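You operate a simulated robot arm through the tools that you are given. There is no shell and no other tool. Be economical: measure what you need, move in short steps, check, and stop when the job is done.

The job below is to be done with a simulated robot arm. You get a single attempt, and the scene is never put back.

## Task
Zero the winder's counter, free its brake, wind 30 cm more, brake again.
Fine: leave the drag and the green lever as they are.

It is judged by the outcome, as a careful person would: the job done as asked, and still so three seconds after it is handed in. It fails if anything else is knocked over, pushed out of place, dropped, spilled or broken.

## Robot
A 6-joint arm with a fingered hand, fixed in place. Base frame: the origin is at the foot of the arm, x ahead of it, y to its left, z up; the work surface is at about z = 830. Lengths are in mm, angles in degrees, forces in N, time in s.
With the tool pointing down near the work surface it reaches from about 180 to 920 mm from the base axis. Its first joint turns from -166.0 to 166.0 degrees. Payload 5 kg.
Tool frame: the origin (TCP) lies between the finger pads and is the grasp point; the fingertips stand 37 mm ahead of it; z points along the fingers, y is the line along which they close. The gripper opens to 124 mm. The gripper's body begins 43 mm behind the TCP. The gripper is a hand of 3 fingers: y runs from the thumb to the fingers, the wrist lies at [-21, -125, -215] in the tool frame, and closing takes about 1.5 s.
Orientation is told as [roll, pitch, yaw] about the base's x, y, z axes, in that order, counted from this pose: with the fingers straight down and the wrist toward the robot, the tool's x, y and z point along [0, 1, 0], [1, 0, 0] and [0, 0, -1] of the base frame.

## Interface
- The arm moves only by the tool jog_arm. Its argument "plan" is text: rows parted by semicolons, each of 7 numbers parted by spaces: the shift along the tool's x, y, z in units of 25 mm (1.0 is 25 mm), then the turn, a rotation vector about the tool's x, y, z in units of 4 degrees (1.0 is 4 degrees), then the finger opening in m, from 0 to 0.124. In form: tx ty tz rx ry rz hand; .... A call has 1 to 10 rows; each row shifts and turns the commanded pose from where the row before left it, along the tool's axes as they then stand. A call with a number of a shift or a turn outside -1 to 1 is refused whole. Each row takes 0.2 s and may step no farther than 50 mm and 8.6 degrees from the row before; otherwise, or with a gripper value out of range, the whole call is refused. Where a pose cannot be reached the arm comes as near as it can. A force on the tool above 40 N (or 10 N above the force at the start of the call, whichever is more), or a blocked arm, ends the call early, and 0.2 s more pass. The fingers move at their own pace (about 72 mm/s each) and stop on an object; they squeeze with about 27 N. The grip force told is the motor's: it shows also when the fingers shut on nothing. Time passes only in rows, and 0.2 s behind the last, so rows that do not move let the fingers close. It gives the time, the measured TCP pose, the force on the tool (base axes), the opening and the grip force at its end, in the units of the frame above (readings bear some noise), with the torque about the TCP (base axes, N m) and any sound that the robot's microphone picked up, and new pictures: "pictures" is both (left out), scene, wrist or none.
- Cameras (640 x 400 px; columns grow to the right, rows downward): "scene" is fixed at [218.6, 647, 1587]; the picture's right is [-0.47, -0.88, 0.00], its down [-0.58, 0.31, -0.75] and it looks along [0.66, -0.36, -0.66] (base axes); focal length 312 px, centre (320, 200). "wrist" rides on the gripper at [72, -104, -154] in the tool frame; the picture's right is [-0.83, 0.26, -0.49], its down [-0.51, -0.72, 0.47] and it looks along [-0.23, 0.64, 0.73] (tool axes); focal length 243 px, centre (320, 200). There is no depth. A picture from a camera that has moved, and an enlarged one, comes with that camera's place and axes in the base frame and with its lens. The place of the scene camera against the robot may be out by one fixed shift of up to 12 mm in any direction.
- set_grasp(shape): the hand has 3 fingers and takes this shape, open, in about a second: jaw (thumb against the fingers, like two jaws); tri (thumb and two fingers); tip (a fingertip pinch); poke (one finger out to press); point (the index stretched); flat (the hand flat); cup (the hand cupped); fist (a fist). The gripper value then closes the fingers along that shape, each until it touches; the sizes above hold for jaw. It gives what a move gives, with no picture.
- inspect(camera, box): a new picture of the part [left, top, right, bottom] of that camera's present view, enlarged. The clock stands still meanwhile.
- sign_off(): hands the job in; it is judged then, once.

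Work in short steps. Places have to be worked out from the pictures, the camera data and where the tool is seen: move nearer, look again, correct. Check each grasp and each placing, and mend what went wrong. You have 120 turns and 200 pictures in all, those below and enlarged ones among them. Open the gripper and draw the arm clear of the work before you hand the job in, unless the task says otherwise; then end with one line.

The tools are called after "Request:" as name(argument=value, ...) on one line, values as JSON. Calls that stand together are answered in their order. jog_arm: Moves the arm, as the interface text tells. Its arguments: {"type":"object","properties":{"plan":{"type":"string"},"pictures":{"type":"string","enum":["both","scene","wrist","none"]}},"required":["plan"]} The other tools are called the same way: set_grasp (shape) gives the hand a shape; inspect (camera, box) takes an enlarged picture of a part of a camera's view; sign_off () hands the job in.

At the start:

```text
time_s: 0.0
tool_pos: [662.2, 338.8, 1193.9]
tool_rot: [0.0, 0.0, 0.0]
wrist_force: [-0.3, -1.5, -0.2]
moment: [0.0, 0.0, 0.01]
gripper_width: 123.6
gripper_force: 0.1
shape: jaw
```

scene: 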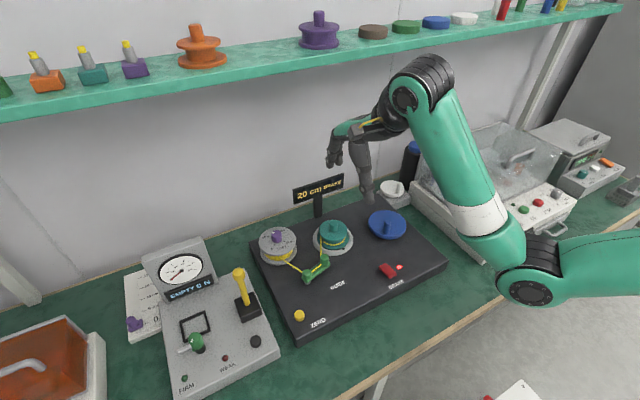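
wrist: 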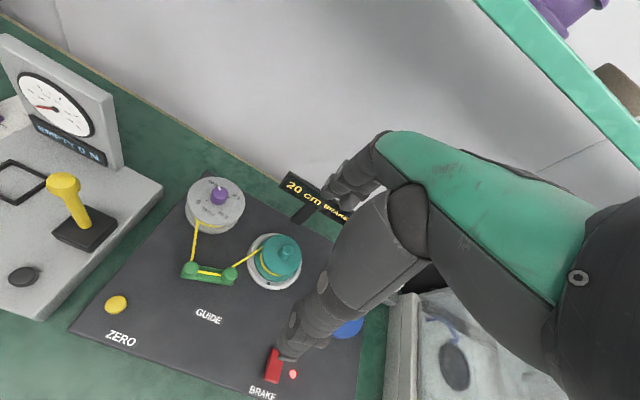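

The winder sits in the middle: a zero button (yellow), a brake (red rocker), a green guide and a teal spool, and a blue thing that may be the crank. I'll enlarge to see the details.

Request:
inspect(camera="scene", box=[240, 160, 460, 340])

Request:
inspect(camera="wrist", box=[60, 160, 400, 400])

```text
2.22 times, centred on (350, 250) of scene
camera zoom: at [218.6, 647.0, 1587.0], right [-0.47, -0.88, 0.0], down [-0.58, 0.31, -0.75], along [0.66, -0.36, -0.66], focal length 693 px, centre (253, 89)
```

zoom: 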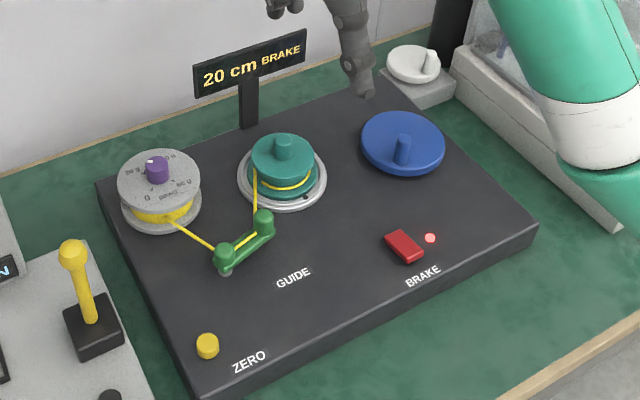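

```text
1.67 times, centred on (230, 280) of wrist
camera zoom: at [557.9, 412.5, 1347.8], right [0.26, -0.83, 0.49], down [-0.72, -0.51, -0.47], along [0.64, -0.23, -0.73], focal length 404 px, centre (470, 67)
```

zoom: 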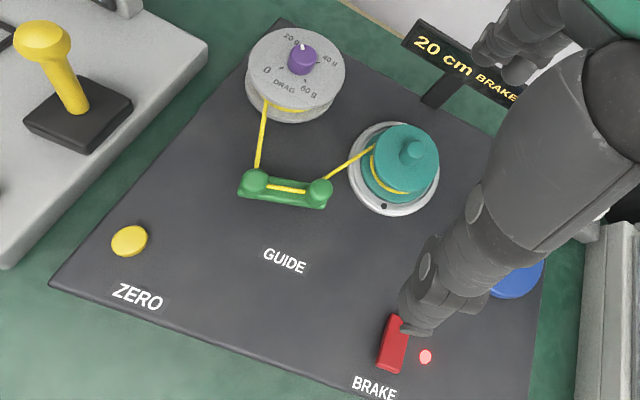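

The counter shows "20 cm BRAKE", the red rocker's lamp is lit, and the blue disc with an off-centre post looks like the crank. By my estimate ZERO is near (597,502), BRAKE near (597,237) and the crank near (735,132). I'll shape the hand to poke and look at where its fingertip is.

Request:
set_grasp(shape="poke")

Request:
jog_arm(plan="1 -1 1 0 0 0 0.124; 1 -1 1 0 0 0 0.124; 1 0 1 0 0 0 0.124; 1 0 1 0 0 0 0.124; 1 0 1 0 0 0 0.124")

```text
time_s: 0.9
tool_pos: [662.7, 339.2, 1194.7]
tool_rot: [0.0, 0.0, 0.0]
wrist_force: [0.5, 0.3, 0.1]
moment: [-0.01, 0.0, 0.04]
gripper_width: 0.0
gripper_force: 0.0
shape: poke
```

```text
time_s: 2.1
tool_pos: [611.9, 464.0, 1070.0]
tool_rot: [0.0, 0.1, 0.1]
wrist_force: [0.1, -0.5, 0.0]
moment: [0.04, -0.05, 0.02]
gripper_width: 0.0
gripper_force: 0.0
shape: poke
camera wrist: at [507.4, 537.2, 1224.0], right [0.26, -0.83, 0.49], down [-0.72, -0.51, -0.47], along [0.64, -0.23, -0.73], focal length 243 px, centre (320, 200)
```

scene: 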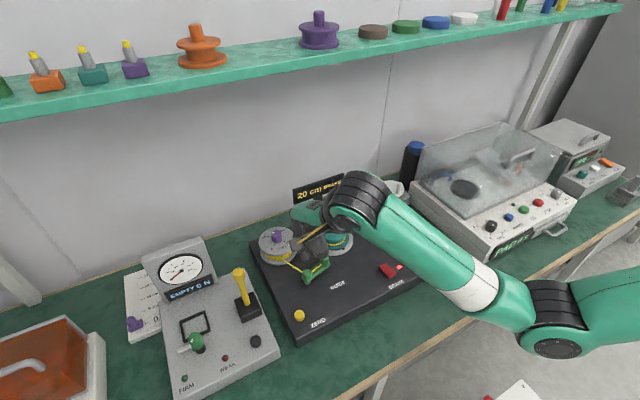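
wrist: 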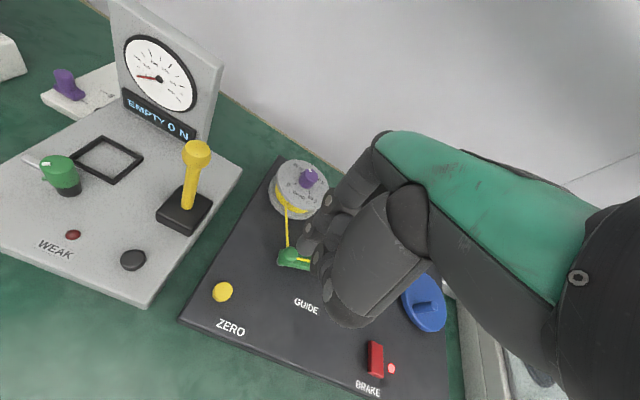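

Triangulating from both wrist views puts ZERO at about (598,506,847) and BRAKE at about (600,231,848). Now I'll find the poking fingertip.

Request:
inspect(camera="wrist", box=[240, 120, 480, 360])

Request:
inspect(camera="scene", box=[240, 150, 440, 310])

```text
1.67 times, centred on (360, 240) of wrist
camera zoom: at [507.4, 537.2, 1224.0], right [0.26, -0.83, 0.49], down [-0.72, -0.51, -0.47], along [0.64, -0.23, -0.73], focal length 404 px, centre (253, 133)
```

zoom: 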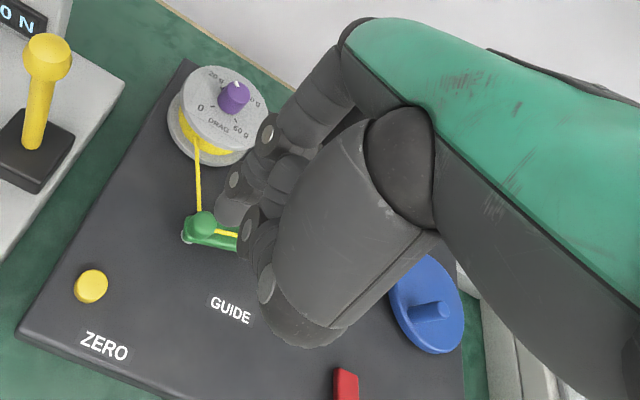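

```text
2.50 times, centred on (340, 230) of scene
camera zoom: at [218.6, 647.0, 1587.0], right [-0.47, -0.88, 0.0], down [-0.58, 0.31, -0.75], along [0.66, -0.36, -0.66], focal length 780 px, centre (270, 125)
```

zoom: 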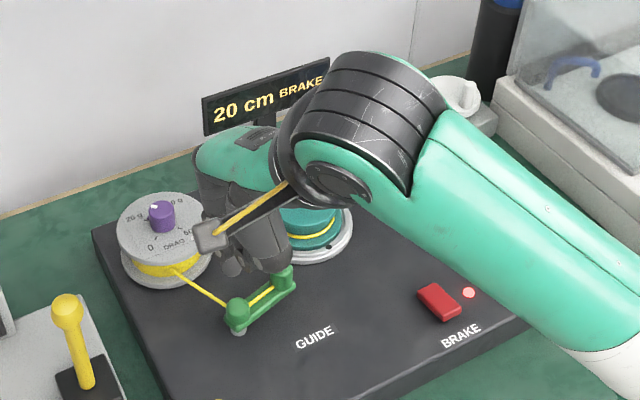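

The arm hides the fingertip from both cameras here. I'll go back to the opening pose, where the scene camera sees the hand in profile.

Request:
jog_arm(plan="-1 1 -1 0 0 0 0; -1 1 -1 0 0 0 0; -1 0 -1 0 0 0 0; -1 0 -1 0 0 0 0; -1 0 -1 0 0 0 0", pictures="none")

Request:
inspect(camera="scene", box=[290, 80, 450, 210])

Request:
inspect(camera="wrist", box=[240, 120, 480, 400])

```text
time_s: 3.3
tool_pos: [663.3, 338.4, 1193.2]
tool_rot: [-0.1, 0.0, 0.1]
wrist_force: [-1.1, 0.3, 0.6]
moment: [-0.04, 0.01, 0.0]
gripper_width: 0.0
gripper_force: 26.8
shape: jaw
```

```text
3.08 times, centred on (370, 145) of scene
camera zoom: at [218.6, 647.0, 1587.0], right [-0.47, -0.88, 0.0], down [-0.58, 0.31, -0.75], along [0.66, -0.36, -0.66], focal length 960 px, centre (166, 369)
```

zoom: 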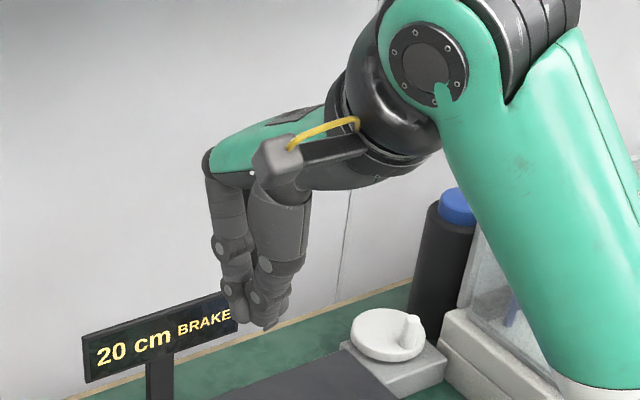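

```text
1.43 times, centred on (360, 260) of wrist
camera zoom: at [558.4, 411.3, 1346.4], right [0.26, -0.83, 0.49], down [-0.72, -0.51, -0.47], along [0.64, -0.23, -0.73], focal length 347 px, centre (263, 114)
```

zoom: 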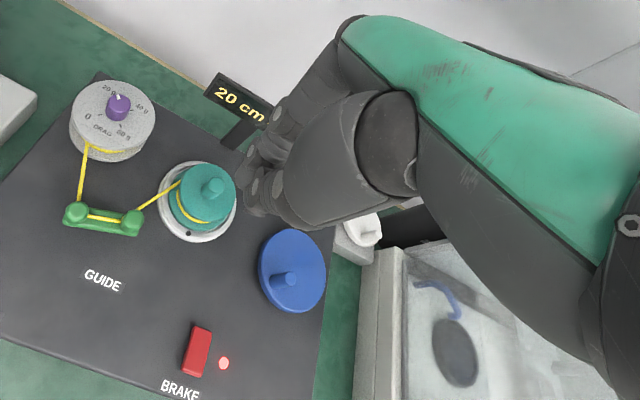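

The hand now reads "jaw", closed, with its pinched tips about 37 mm ahead of the TCP. That makes a good poker, so I'll bring it above the ZERO button.

Request:
jog_arm(plan="1 -0.6 0.5 0 0 0 0; 1 -0.6 0.5 0 0 0 0; 1 -0.5 0.6 0 0 0 0; 1 -0.5 1 0 0 0 0; 1 -0.4 1 0 0 0 0; 1 0 1 0 0 0 0; 0.72 0 1 0 0 0 0; 0 0 1 0 0 0 0; 0 0 1 0 0 0 0; 0 0 1 0 0 0 0")

```text
time_s: 5.5
tool_pos: [597.9, 508.1, 978.0]
tool_rot: [0.0, -0.1, 0.1]
wrist_force: [-0.7, -0.7, 0.7]
moment: [-0.03, 0.0, -0.01]
gripper_width: 0.0
gripper_force: 26.8
shape: jaw
camera wrist: at [493.3, 580.2, 1132.3], right [0.26, -0.83, 0.49], down [-0.72, -0.51, -0.47], along [0.64, -0.23, -0.73], focal length 243 px, centre (320, 200)
```

scene: 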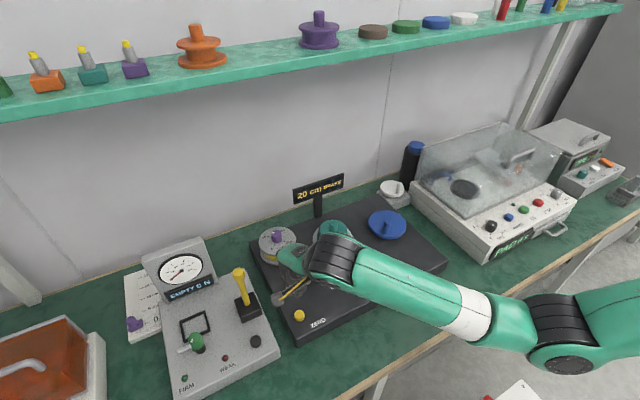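
wrist: 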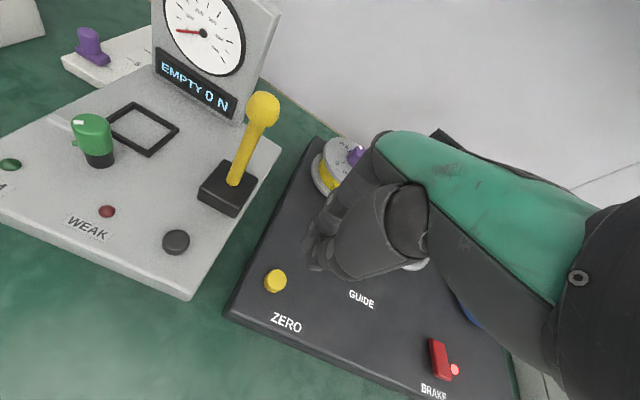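

ZERO re-measures at (596,508), right under the tips at (596,505). I'll descend to just above it.

Request:
jog_arm(plan="0 0 1 0 0 0 0; 0 0 1 0 0 0 0; 0 0 0.8 0 0 0 0")

Request:
inspect(camera="wrist", box=[240, 160, 440, 360])

```text
time_s: 6.3
tool_pos: [597.2, 507.8, 908.9]
tool_rot: [0.0, 0.0, 0.0]
wrist_force: [-0.2, -0.3, -0.7]
moment: [-0.03, 0.03, 0.0]
gripper_width: 0.2
gripper_force: 27.8
shape: jaw
camera wrist: at [493.5, 580.8, 1062.3], right [0.26, -0.83, 0.49], down [-0.72, -0.51, -0.47], along [0.64, -0.23, -0.73], focal length 243 px, centre (320, 200)
```

scene: 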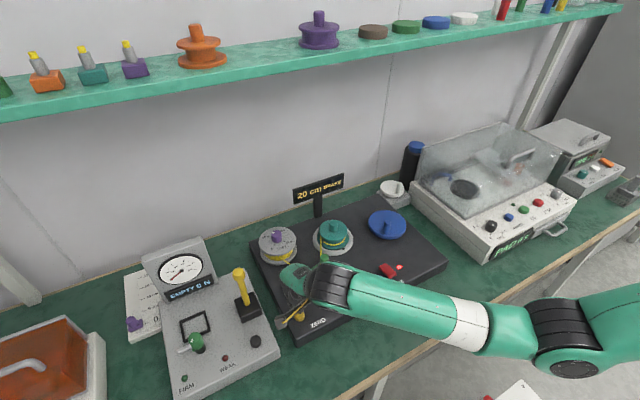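
wrist: 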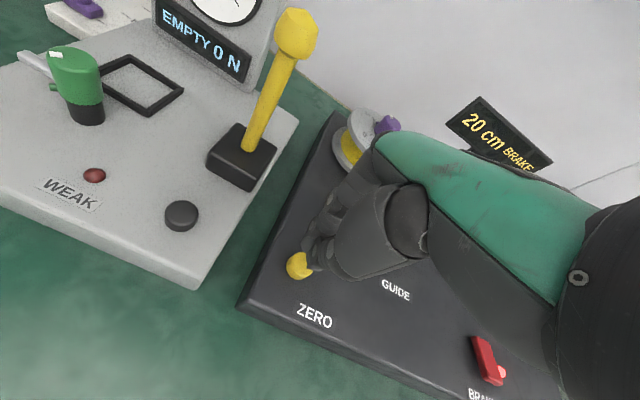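

```text
2.00 times, centred on (340, 260) of wrist
camera zoom: at [493.5, 580.8, 1062.3], right [0.26, -0.83, 0.49], down [-0.72, -0.51, -0.47], along [0.64, -0.23, -0.73], focal length 485 px, centre (280, 80)
```

zoom: 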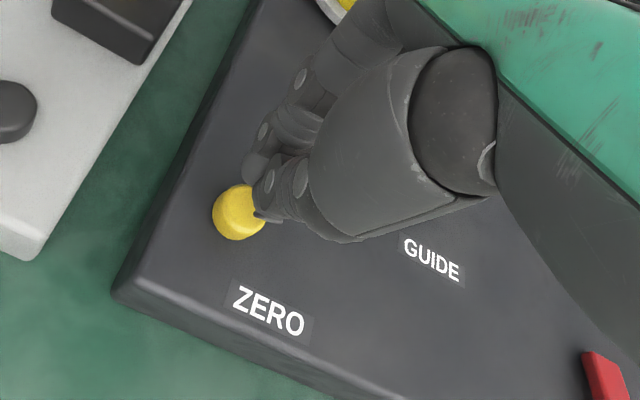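

The tips are over the button. I'll press down in small steps and watch the force and the counter.

Request:
jog_arm(plan="0.1 -0.1 0.3 0 0 0 0; 0 0 0.2 0 0 0 0; 0 0 0.1 0 0 0 0; 0 0 0.1 0 0 0 0")

```text
time_s: 7.3
tool_pos: [593.6, 509.9, 891.6]
tool_rot: [0.0, 0.0, -0.1]
wrist_force: [-0.9, 0.4, -0.5]
moment: [0.02, 0.01, 0.0]
gripper_width: 0.0
gripper_force: 26.8
shape: jaw
camera wrist: at [490.0, 583.2, 1044.7], right [0.26, -0.83, 0.49], down [-0.72, -0.51, -0.47], along [0.64, -0.23, -0.73], focal length 243 px, centre (320, 200)
```

scene: 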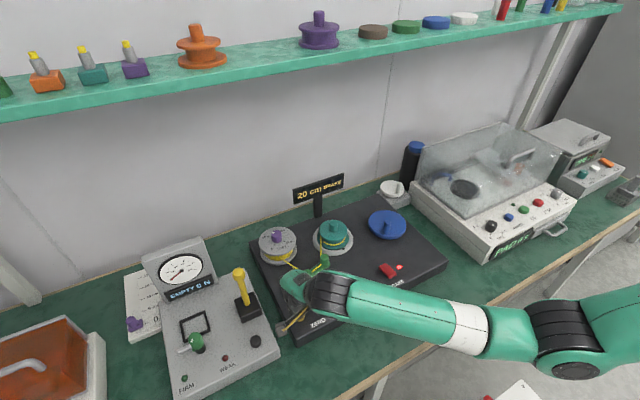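
wrist: 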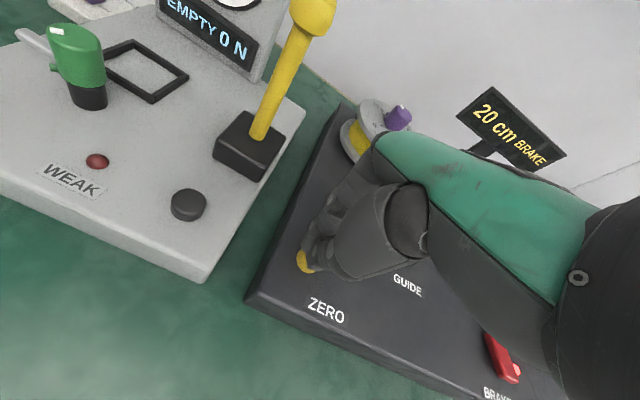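

No contact yet at tip z of about 854, so I'll continue down slowly.

Request:
jog_arm(plan="0 0 0.08 0 0 0 0; 0 0 0.08 0 0 0 0; 0 0 0.08 0 0 0 0; 0 0 0.08 0 0 0 0", pictures="wrist")

```text
time_s: 8.3
tool_pos: [595.3, 511.2, 884.3]
tool_rot: [-0.1, -0.1, 0.1]
wrist_force: [-0.6, 0.1, 0.9]
moment: [-0.01, 0.0, 0.0]
gripper_width: 0.0
gripper_force: 26.9
shape: jaw
camera wrist: at [490.4, 583.0, 1037.1], right [0.26, -0.83, 0.49], down [-0.72, -0.51, -0.47], along [0.64, -0.23, -0.73], focal length 243 px, centre (320, 200)
```

wrist: 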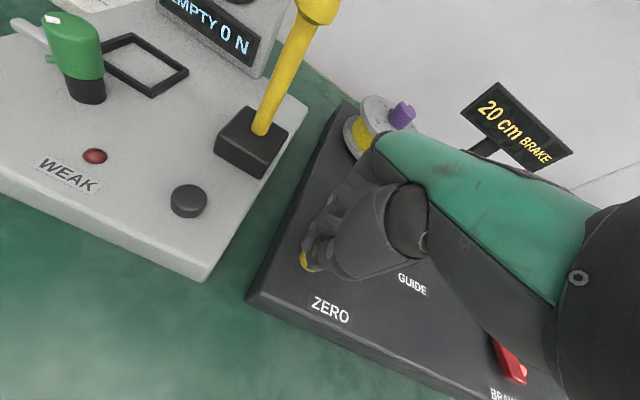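

Request:
inspect(camera="wrist", box=[260, 180, 420, 330])

Request:
inspect(camera="scene", box=[260, 240, 380, 350])

```text
2.67 times, centred on (340, 255) of wrist
camera zoom: at [490.4, 583.0, 1037.1], right [0.26, -0.83, 0.49], down [-0.72, -0.51, -0.47], along [0.64, -0.23, -0.73], focal length 647 px, centre (267, 53)
```

zoom: 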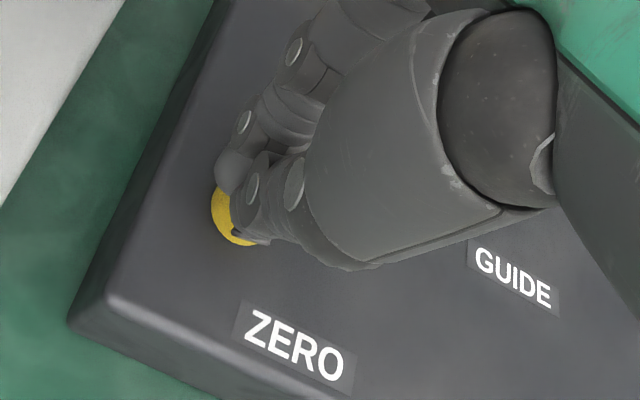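

```text
3.64 times, centred on (320, 295) of scene
camera zoom: at [218.6, 647.0, 1587.0], right [-0.47, -0.88, 0.0], down [-0.58, 0.31, -0.75], along [0.66, -0.36, -0.66], focal length 1134 px, centre (320, -146)
```

zoom: 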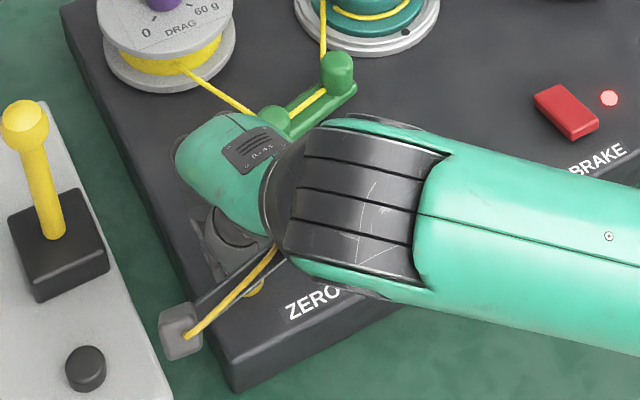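

The tips still hover above the button, so I'll keep lowering.

Request:
jog_arm(plan="0 0 0.08 0 0 0 0; 0 0 0.08 0 0 0 0; 0 0 0.08 0 0 0 0", pictures="wrist")

```text
time_s: 9.1
tool_pos: [595.0, 510.4, 878.1]
tool_rot: [0.0, 0.0, -0.1]
wrist_force: [1.0, -0.6, 3.7]
moment: [-0.01, -0.05, 0.02]
gripper_width: 0.0
gripper_force: 27.2
shape: jaw
heard: click
camera wrist: at [490.4, 583.2, 1031.5], right [0.26, -0.83, 0.49], down [-0.72, -0.51, -0.47], along [0.64, -0.23, -0.73], focal length 243 px, centre (320, 200)
```

wrist: 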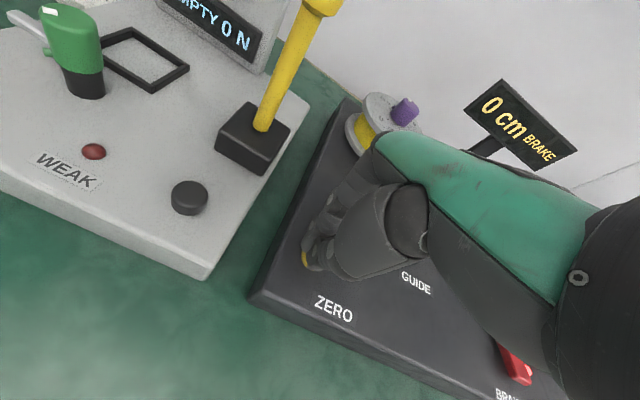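

The counter clicked to 0 cm. I'll rise and move toward the brake to look at it closely.

Request:
jog_arm(plan="0 0 -1 0 0 0 0; 0 0 -1 0 0 0 0; 0 0 -1 0 0 0 0; -1 0 -1 0 0 0 0; -1 0 0 0 0 0 0; -1 0 0 0 0 0 0; -1 0 0 0 0 0 0; -1 0 0 0 0 0 0; -1 0 0 0 0 0 0; -1 0 0 0 0 0 0")

Request:
inspect(camera="scene", box=[360, 200, 460, 300])

Request:
inspect(camera="wrist", box=[200, 220, 400, 400])

```text
time_s: 11.3
tool_pos: [594.2, 334.9, 975.9]
tool_rot: [0.0, -0.1, 0.0]
wrist_force: [0.5, -0.2, -0.6]
moment: [0.0, 0.03, 0.03]
gripper_width: 0.0
gripper_force: 27.3
shape: jaw
camera wrist: at [489.4, 408.5, 1130.7], right [0.26, -0.83, 0.49], down [-0.72, -0.51, -0.47], along [0.64, -0.23, -0.73], focal length 243 px, centre (320, 200)
```

scene: 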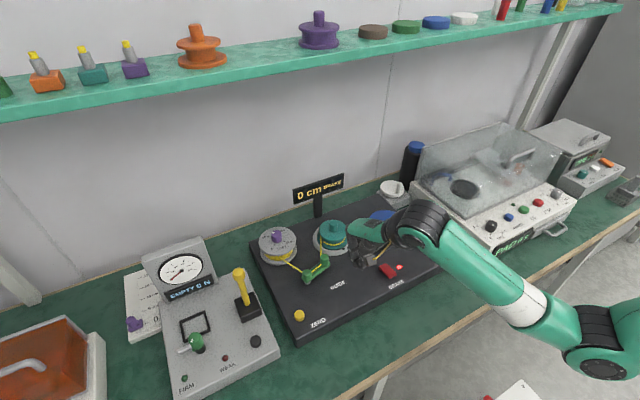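
wrist: 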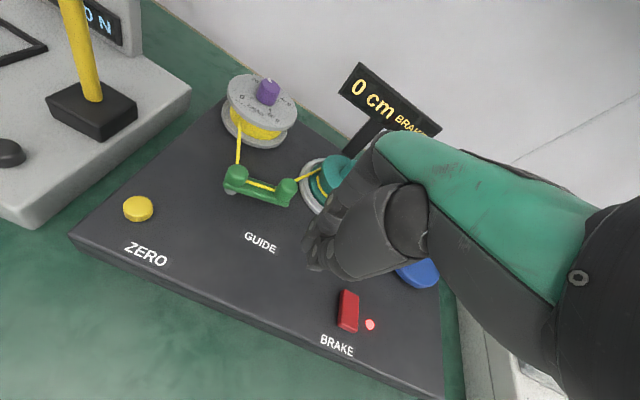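

```text
4.00 times, centred on (410, 250) of scene
camera zoom: at [218.6, 647.0, 1587.0], right [-0.47, -0.88, 0.0], down [-0.58, 0.31, -0.75], along [0.66, -0.36, -0.66], focal length 1248 px, centre (-40, 0)
```

zoom: 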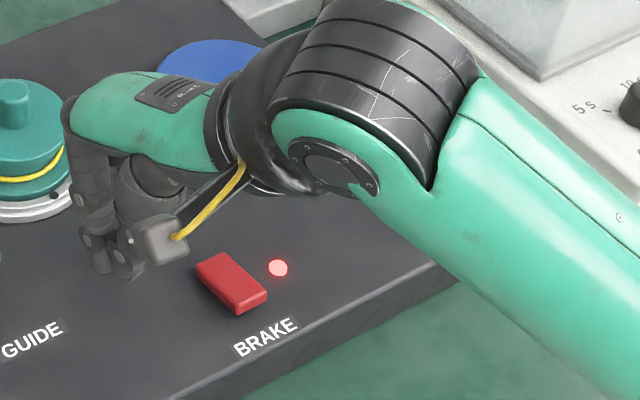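

```text
2.22 times, centred on (300, 310) of wrist
camera zoom: at [489.4, 408.5, 1130.7], right [0.26, -0.83, 0.49], down [-0.72, -0.51, -0.47], along [0.64, -0.23, -0.73], focal length 539 px, centre (364, -44)
```

zoom: 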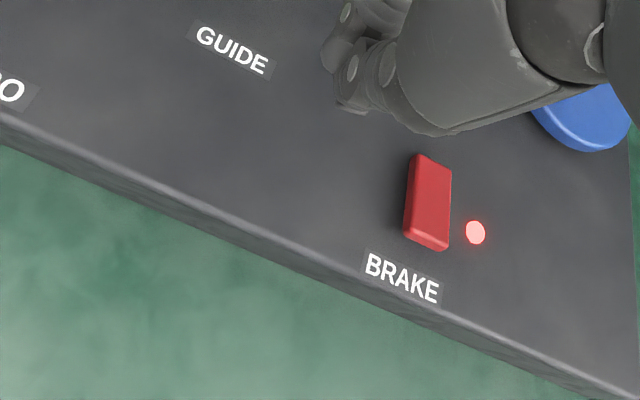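

The rocker is about 45 mm long, running x 577–624 at y≈227. I'll hover near it and look at its tilt.

Request:
jog_arm(plan="-1 0 0 0 0 0 0; -1 0 0 0 0 0 0; -1 0 0 0 0 0 0; -1 0 0.5 0 0 0 0; -0.2 0 1 0 0 0 0", pictures="none")

Request:
inspect(camera="wrist", box=[220, 180, 420, 340])

Request:
inspect(camera="scene", box=[360, 220, 440, 290])

```text
time_s: 12.5
tool_pos: [595.0, 229.7, 940.0]
tool_rot: [0.0, 0.0, 0.1]
wrist_force: [-0.6, 0.6, -0.8]
moment: [0.04, -0.02, 0.02]
gripper_width: 0.1
gripper_force: 27.1
shape: jaw
```

```text
2.50 times, centred on (320, 260) of wrist
camera zoom: at [489.9, 303.2, 1092.1], right [0.26, -0.83, 0.49], down [-0.72, -0.51, -0.47], along [0.64, -0.23, -0.73], focal length 606 px, centre (320, 50)
```

zoom: 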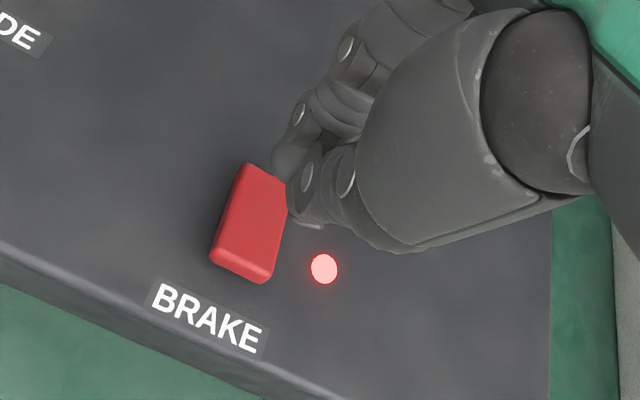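

```text
5.71 times, centred on (400, 255) of scene
camera zoom: at [218.6, 647.0, 1587.0], right [-0.47, -0.88, 0.0], down [-0.58, 0.31, -0.75], along [0.66, -0.36, -0.66], focal length 1782 px, centre (-137, -114)
```

zoom: 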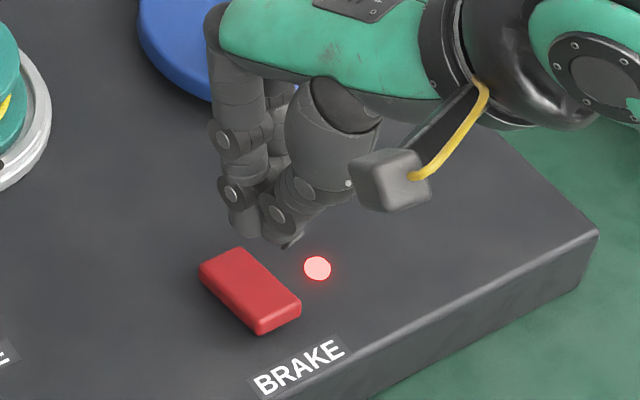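

The tilt isn't clear. The rocker's near end is at about (584,226), so I'll press there first in small steps.

Request:
jog_arm(plan="-0.12 -0.4 0.6 0 0 0 0; 0 0 0.8 0 0 0 0; 0 0 0.4 0 0 0 0; 0 0 0.2 0 0 0 0; 0 0 0.1 0 0 0 0; 0 0 0.1 0 0 0 0", pictures="wrist")

```text
time_s: 13.9
tool_pos: [584.8, 227.4, 884.8]
tool_rot: [0.0, 0.1, 0.0]
wrist_force: [0.5, 0.1, 1.1]
moment: [-0.03, 0.0, 0.02]
gripper_width: 0.2
gripper_force: 27.3
shape: jaw
camera wrist: at [480.4, 299.8, 1037.8], right [0.26, -0.83, 0.49], down [-0.72, -0.51, -0.47], along [0.64, -0.23, -0.73], focal length 243 px, centre (320, 200)
```

wrist: 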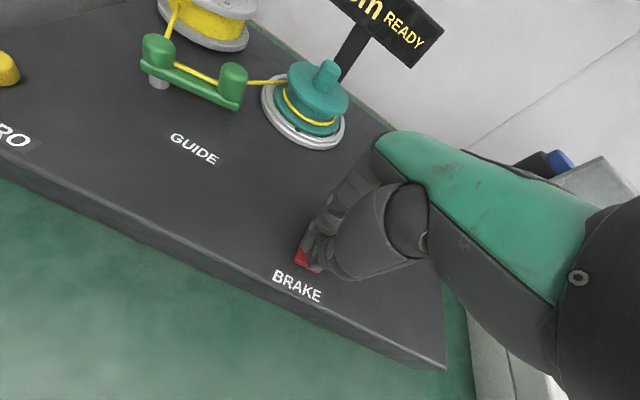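

The display now says READY, so the brake is free. I'll rise, open the hand and look at the crank.

Request:
jog_arm(plan="0 0 -1 0 0 0 0; 0 0 -1 0 0 0 0; 0 0 -1 0 0 0 0; 0 0 -1 0 0 0 0.03; 0 0 -1 0 0 0 0.06; 0 0 0 0 0 0 0.06")

Request:
inspect(camera="scene", box=[340, 170, 440, 290])

```text
time_s: 15.3
tool_pos: [583.7, 226.3, 1013.2]
tool_rot: [0.0, 0.0, 0.1]
wrist_force: [-0.2, -0.1, -0.3]
moment: [-0.01, 0.01, 0.02]
gripper_width: 57.0
gripper_force: 0.0
shape: jaw
camera wrist: at [479.6, 299.3, 1165.7], right [0.26, -0.83, 0.49], down [-0.72, -0.51, -0.47], along [0.64, -0.23, -0.73], focal length 243 px, centre (320, 200)
```

scene: 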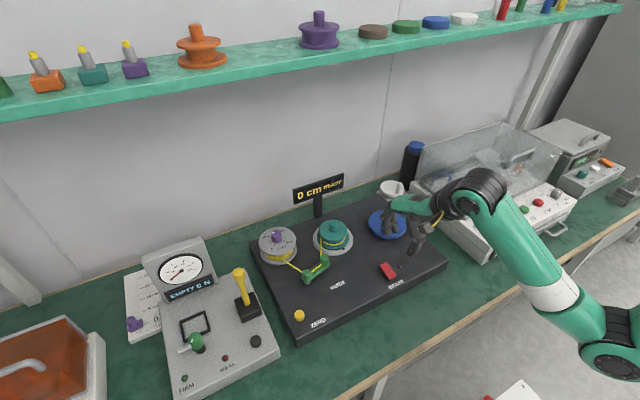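
wrist: 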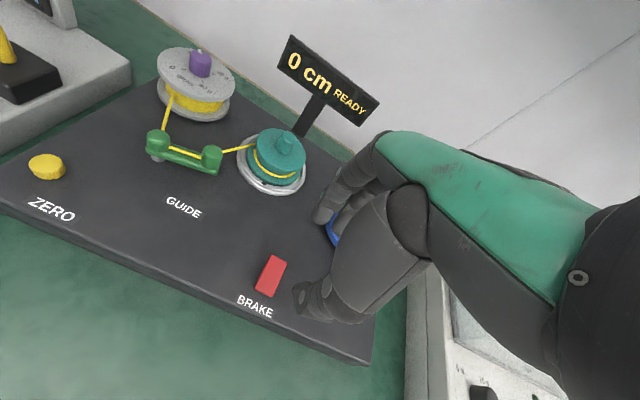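

```text
3.33 times, centred on (390, 230) of scene
camera zoom: at [218.6, 647.0, 1587.0], right [-0.47, -0.88, 0.0], down [-0.58, 0.31, -0.75], along [0.66, -0.36, -0.66], focal length 1040 px, centre (87, 100)
```

zoom: 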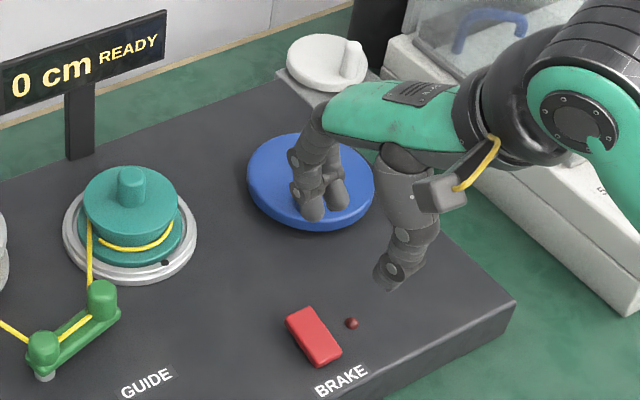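

The brake lamp is off. The crank disc looks centred near (748,120) with its post near (715,146). I'll go to a pose that gives a closer, clear wrist view of it.

Request:
jog_arm(plan="0.4 1 -1 0 0 0 0.06; 0.4 1 -1 0 0 0 0.06; 0.4 1 0 0 0 0 0.06; 0.5 1 0 0 0 0 0.06; 0.5 0.5 0 0 0 0 0.06", pictures="wrist")

Request:
inspect(camera="wrist", box=[200, 180, 400, 380])

Request:
inspect(camera="scene", box=[360, 180, 430, 250])

```text
time_s: 16.5
tool_pos: [698.4, 280.9, 1061.6]
tool_rot: [0.0, 0.0, 0.0]
wrist_force: [-0.7, 0.2, 0.4]
moment: [0.02, -0.02, 0.0]
gripper_width: 57.6
gripper_force: 0.0
shape: jaw
camera wrist: at [593.1, 354.0, 1215.3], right [0.26, -0.83, 0.49], down [-0.72, -0.51, -0.47], along [0.64, -0.23, -0.73], focal length 243 px, centre (320, 200)
```

wrist: 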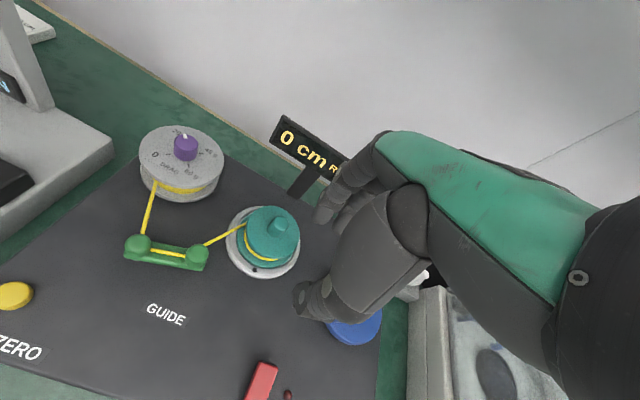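

```text
2.00 times, centred on (300, 280) of wrist
camera zoom: at [593.1, 354.0, 1215.3], right [0.26, -0.83, 0.49], down [-0.72, -0.51, -0.47], along [0.64, -0.23, -0.73], focal length 485 px, centre (360, 40)
```

zoom: 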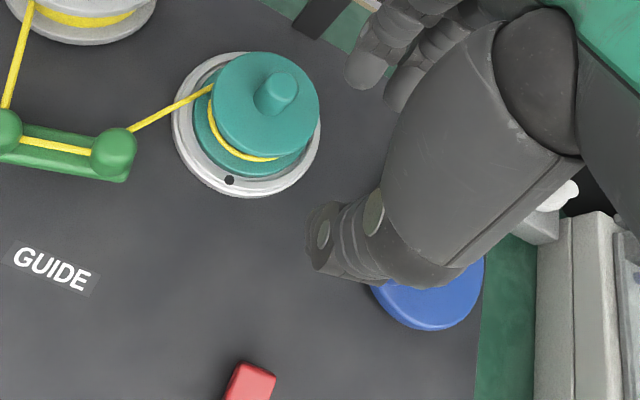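

```text
5.71 times, centred on (395, 215) of scene
camera zoom: at [218.6, 647.0, 1587.0], right [-0.47, -0.88, 0.0], down [-0.58, 0.31, -0.75], along [0.66, -0.36, -0.66], focal length 1782 px, centre (-109, 114)
```

zoom: 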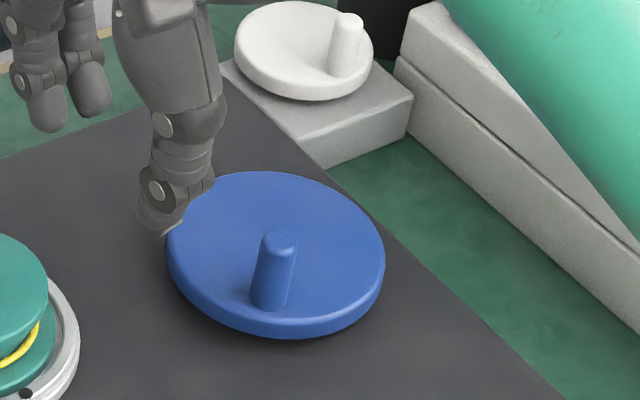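

The crank has a post about 45 mm tall and 19 mm thick, near (715,147), with its top near z 903. I'll hover above it with the jaws open along x.

Request:
jog_arm(plan="-1 0.1 0 0 0 0 0.07; -1 0.1 0 0 0 0 0.07; -1 0.1 0 0 0 0 0.07; -1 0.1 0.5 0 0 0 0.07; -1 0.12 0.5 0 0 0 0.07; -0.36 0.1 1 0 0 0 0.07")

Request:
inspect(camera="wrist", box=[220, 180, 420, 360])

Request:
inspect(camera="scene", box=[350, 160, 450, 260])

```text
time_s: 17.9
tool_pos: [713.7, 147.1, 1011.1]
tool_rot: [0.0, 0.0, 0.1]
wrist_force: [0.3, -0.7, 1.3]
moment: [0.01, -0.02, 0.0]
gripper_width: 67.0
gripper_force: 0.0
shape: jaw
camera wrist: at [609.1, 219.8, 1164.6], right [0.26, -0.83, 0.49], down [-0.72, -0.51, -0.47], along [0.64, -0.23, -0.73], focal length 243 px, centre (320, 200)
```

scene: 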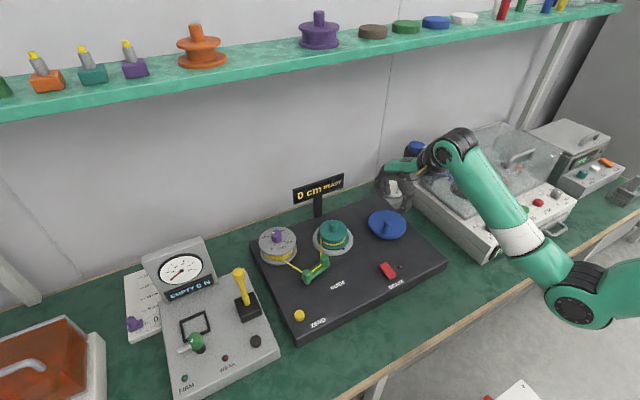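
wrist: 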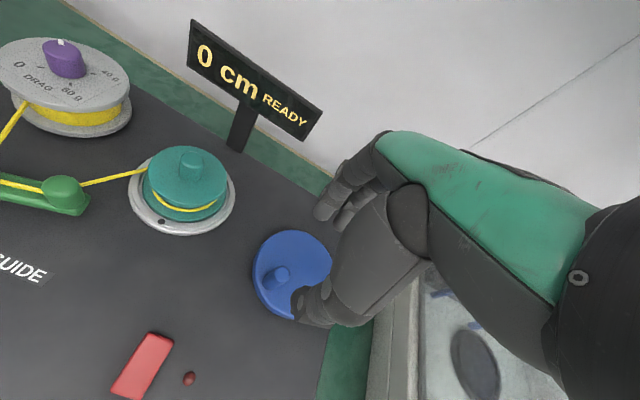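

```text
2.22 times, centred on (320, 270) of wrist
camera zoom: at [609.1, 219.8, 1164.6], right [0.26, -0.83, 0.49], down [-0.72, -0.51, -0.47], along [0.64, -0.23, -0.73], focal length 539 px, centre (320, 44)
```

zoom: 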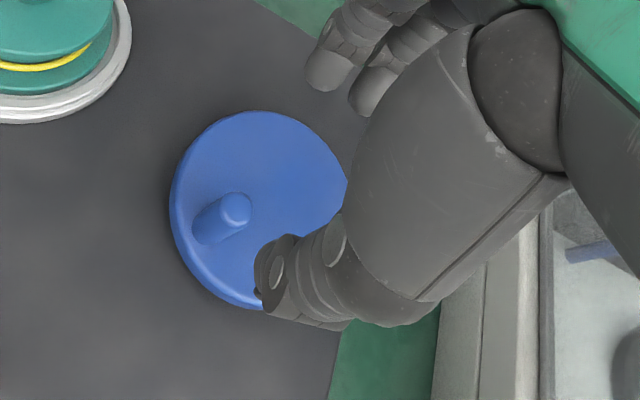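

```text
4.00 times, centred on (400, 210) of scene
camera zoom: at [218.6, 647.0, 1587.0], right [-0.47, -0.88, 0.0], down [-0.58, 0.31, -0.75], along [0.66, -0.36, -0.66], focal length 1248 px, centre (0, 160)
```

zoom: 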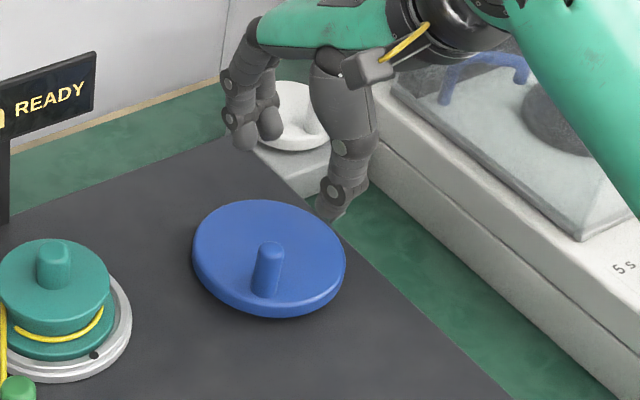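

Triangulation puts the post at (716,148), spanning z≈855–900, and the disc centre near (744,120), so the crank radius is about 40 mm. I'll descend around the post.

Request:
jog_arm(plan="0 0.1 1 0 0 0 0.07; 0 0 1 0 0 0 0.07; 0 0 1 0 0 0 0.07; 0 0 0.9 0 0 0 0.07; 0 0 0.4 0 0 0 0.07", pictures="none")

Request:
inspect(camera="wrist", box=[220, 180, 420, 360])

Request:
inspect(camera="scene", box=[350, 160, 450, 260])

```text
time_s: 19.1
tool_pos: [714.8, 147.5, 902.7]
tool_rot: [0.0, -0.1, 0.1]
wrist_force: [0.8, 0.1, 0.0]
moment: [0.0, -0.01, 0.02]
gripper_width: 67.0
gripper_force: 0.1
shape: jaw
```

```text
2.22 times, centred on (320, 270) of wrist
camera zoom: at [610.9, 220.8, 1055.6], right [0.26, -0.83, 0.49], down [-0.72, -0.51, -0.47], along [0.64, -0.23, -0.73], focal length 539 px, centre (320, 44)
```

zoom: 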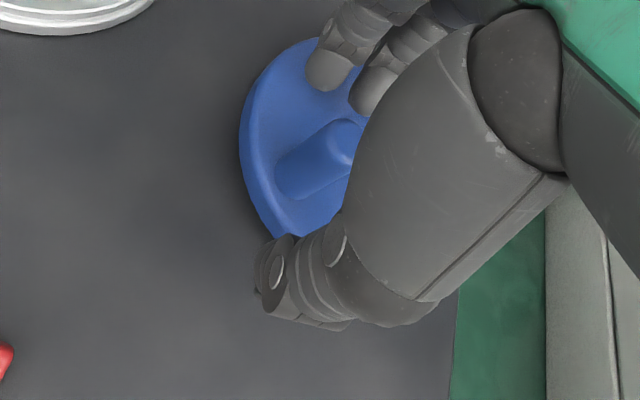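

```text
4.00 times, centred on (400, 210) of scene
camera zoom: at [218.6, 647.0, 1587.0], right [-0.47, -0.88, 0.0], down [-0.58, 0.31, -0.75], along [0.66, -0.36, -0.66], focal length 1248 px, centre (0, 160)
```

zoom: 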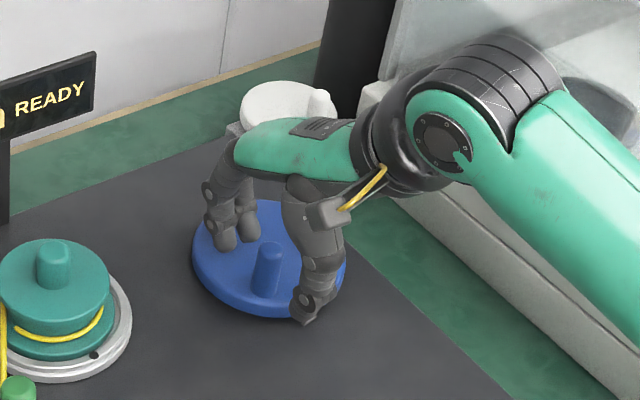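

The post stands between thumb and fingers. I'll close on it.

Request:
jog_arm(plan="0 0 0 0 0 0 0.04; 0 0 0 0 0 0 0.03; 0 0 0 0 0 0 0.0; 0 0 0 0 0 0 0.0; 0 0 0 0 0 0 0.0", pictures="none")

Request:
inspect(camera="wrist", box=[220, 180, 420, 360])

Request:
inspect(camera="scene", box=[350, 160, 450, 260])

```text
time_s: 20.3
tool_pos: [715.0, 148.3, 901.7]
tool_rot: [0.1, 0.1, 0.2]
wrist_force: [-0.9, 1.9, -2.2]
moment: [0.02, 0.03, 0.02]
gripper_width: 9.7
gripper_force: 27.3
shape: tri
```

```text
2.22 times, centred on (320, 270) of wrist
camera zoom: at [610.7, 221.0, 1055.5], right [0.26, -0.83, 0.49], down [-0.72, -0.51, -0.47], along [0.64, -0.23, -0.73], focal length 539 px, centre (320, 44)
```

zoom: 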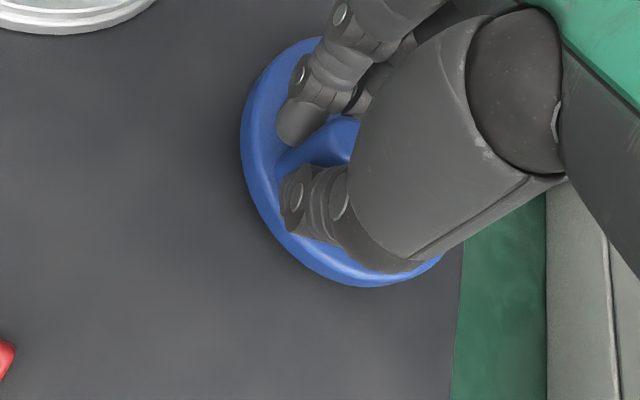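

```text
4.00 times, centred on (400, 210) of scene
camera zoom: at [218.6, 647.0, 1587.0], right [-0.47, -0.88, 0.0], down [-0.58, 0.31, -0.75], along [0.66, -0.36, -0.66], focal length 1248 px, centre (0, 160)
```

zoom: 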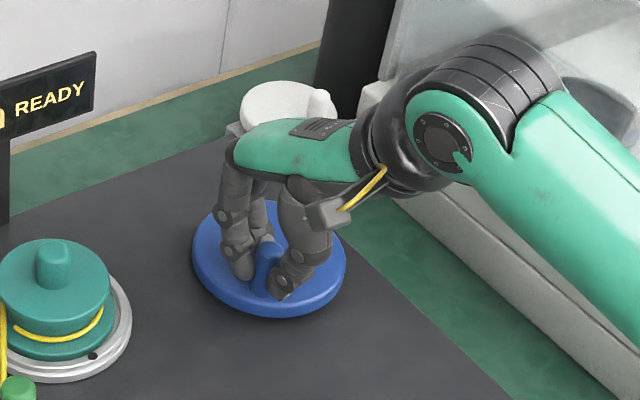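

It is held, with small forces. From the string path the spool must turn clockwise to take up, so I'll try a small clockwise motion and watch the counter.

Request:
jog_arm(plan="0.14 0.14 0 0 0 0 0; 0.16 0.14 0 0 0 0 0; 0.14 0.18 0 0 0 0 0", pictures="scene")

Request:
inspect(camera="scene", box=[280, 160, 440, 270])

```text
time_s: 21.1
tool_pos: [727.2, 157.2, 902.2]
tool_rot: [-0.1, 0.0, 0.0]
wrist_force: [2.9, -15.5, -6.0]
moment: [-0.55, -0.16, -0.24]
gripper_width: 9.4
gripper_force: 27.4
shape: tri
```

scene: 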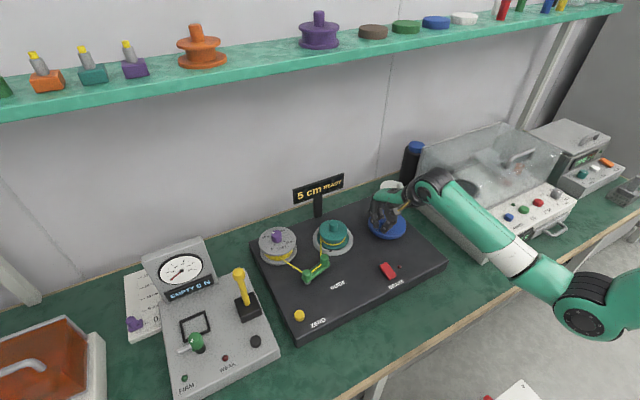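

```text
3.64 times, centred on (360, 215) of scene
camera zoom: at [218.6, 647.0, 1587.0], right [-0.47, -0.88, 0.0], down [-0.58, 0.31, -0.75], along [0.66, -0.36, -0.66], focal length 1134 px, centre (174, 146)
```

zoom: 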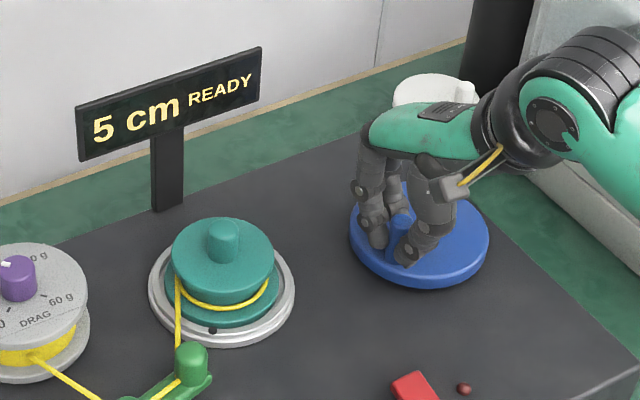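

The counter moved to 5 cm, so clockwise is right, and the force shows I'm pulling outward. I'll continue with the path bent inward.

Request:
jog_arm(plan="-0.14 0.1 0 0 0 0 0; 0 0.2 0 0 0 0 0; 0 0.15 0 0 0 0 0", pictures="none")

Request:
inspect(camera="scene", box=[280, 160, 440, 270])

```text
time_s: 21.9
tool_pos: [738.3, 159.1, 902.2]
tool_rot: [0.1, 0.1, 0.2]
wrist_force: [-4.4, 13.1, -8.6]
moment: [0.3, 0.14, -0.09]
gripper_width: 8.7
gripper_force: 26.9
shape: tri
```

```text
3.64 times, centred on (360, 215) of scene
camera zoom: at [218.6, 647.0, 1587.0], right [-0.47, -0.88, 0.0], down [-0.58, 0.31, -0.75], along [0.66, -0.36, -0.66], focal length 1134 px, centre (174, 146)
```

zoom: 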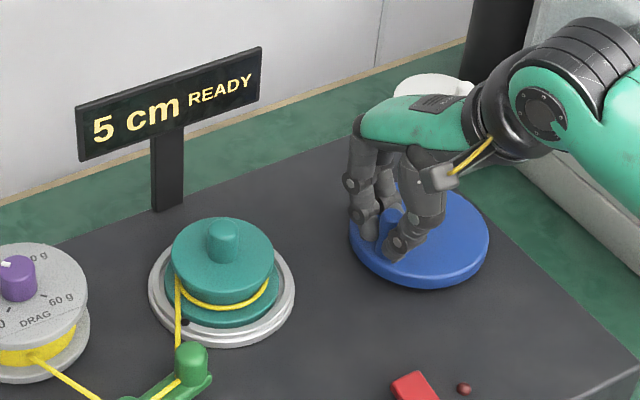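

The counter still reads 5 cm and the force flipped outward. Refitting gives centre ≈(745,118) and radius ≈41.5. I'll continue to the 90° point.

Request:
jog_arm(plan="0.14 0.14 0 0 0 0 0; 0.02 0.15 0 0 0 0 0; 0 0 0 0 0 0 0", pictures="none")

Request:
inspect(camera="scene", box=[280, 160, 440, 270])

```text
time_s: 22.7
tool_pos: [746.4, 159.5, 901.8]
tool_rot: [-0.1, 0.0, 0.0]
wrist_force: [-1.9, -2.3, -7.2]
moment: [-0.14, 0.06, -0.14]
gripper_width: 8.6
gripper_force: 26.8
shape: tri
```

```text
3.64 times, centred on (360, 215) of scene
camera zoom: at [218.6, 647.0, 1587.0], right [-0.47, -0.88, 0.0], down [-0.58, 0.31, -0.75], along [0.66, -0.36, -0.66], focal length 1134 px, centre (174, 146)
```

zoom: 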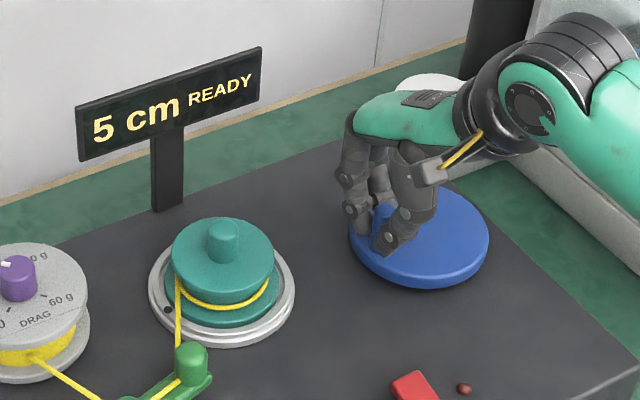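

Forces are small, so the fit is good. The counter seems to round to 5 cm steps: 47° of crank turned the ring about 94°, or roughly 6 cm of string. I'll continue in 15° steps.

Request:
jog_arm(plan="-0.056 0.428 0 0 0 0 0; 0 0 0 0 0 0 0", pictures="none")

Request:
inspect(camera="scene", box=[280, 160, 440, 270])

```text
time_s: 23.3
tool_pos: [756.4, 158.5, 901.9]
tool_rot: [-0.1, 0.1, -0.1]
wrist_force: [-5.0, -4.6, -8.7]
moment: [-0.15, 0.16, -0.2]
gripper_width: 8.3
gripper_force: 27.2
shape: tri
```

```text
3.64 times, centred on (360, 215) of scene
camera zoom: at [218.6, 647.0, 1587.0], right [-0.47, -0.88, 0.0], down [-0.58, 0.31, -0.75], along [0.66, -0.36, -0.66], focal length 1134 px, centre (174, 146)
```

zoom: 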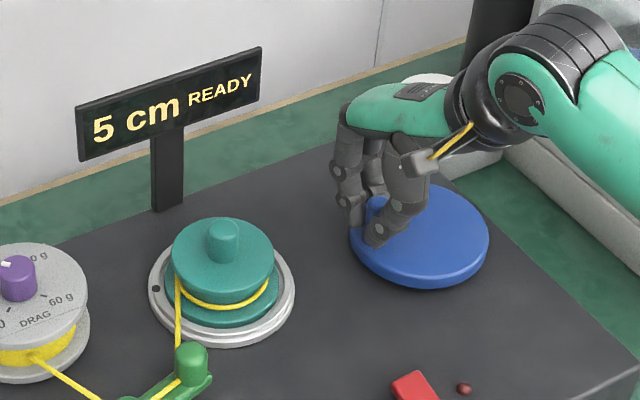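

Still 5 cm at about 61°. Next step.

Request:
jog_arm(plan="-0.168 0.402 0 0 0 0 0; 0 0 0 0 0 0 0", pictures="none")

Request:
inspect(camera="scene", box=[280, 160, 440, 270])

```text
time_s: 23.9
tool_pos: [765.9, 155.1, 902.0]
tool_rot: [0.0, 0.2, 0.1]
wrist_force: [-4.5, 2.8, -14.3]
moment: [0.11, 0.13, -0.19]
gripper_width: 7.5
gripper_force: 26.8
shape: tri
```

```text
3.64 times, centred on (360, 215) of scene
camera zoom: at [218.6, 647.0, 1587.0], right [-0.47, -0.88, 0.0], down [-0.58, 0.31, -0.75], along [0.66, -0.36, -0.66], focal length 1134 px, centre (174, 146)
```

zoom: 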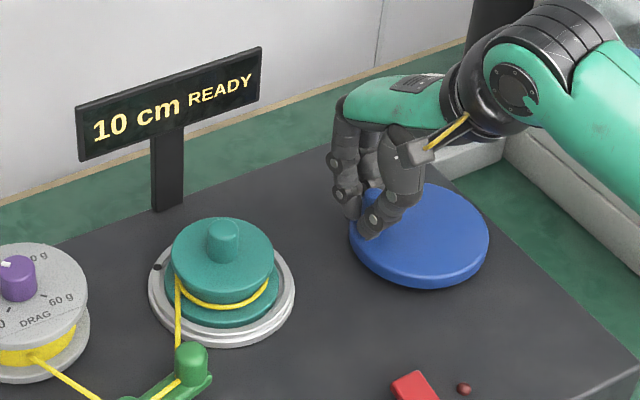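

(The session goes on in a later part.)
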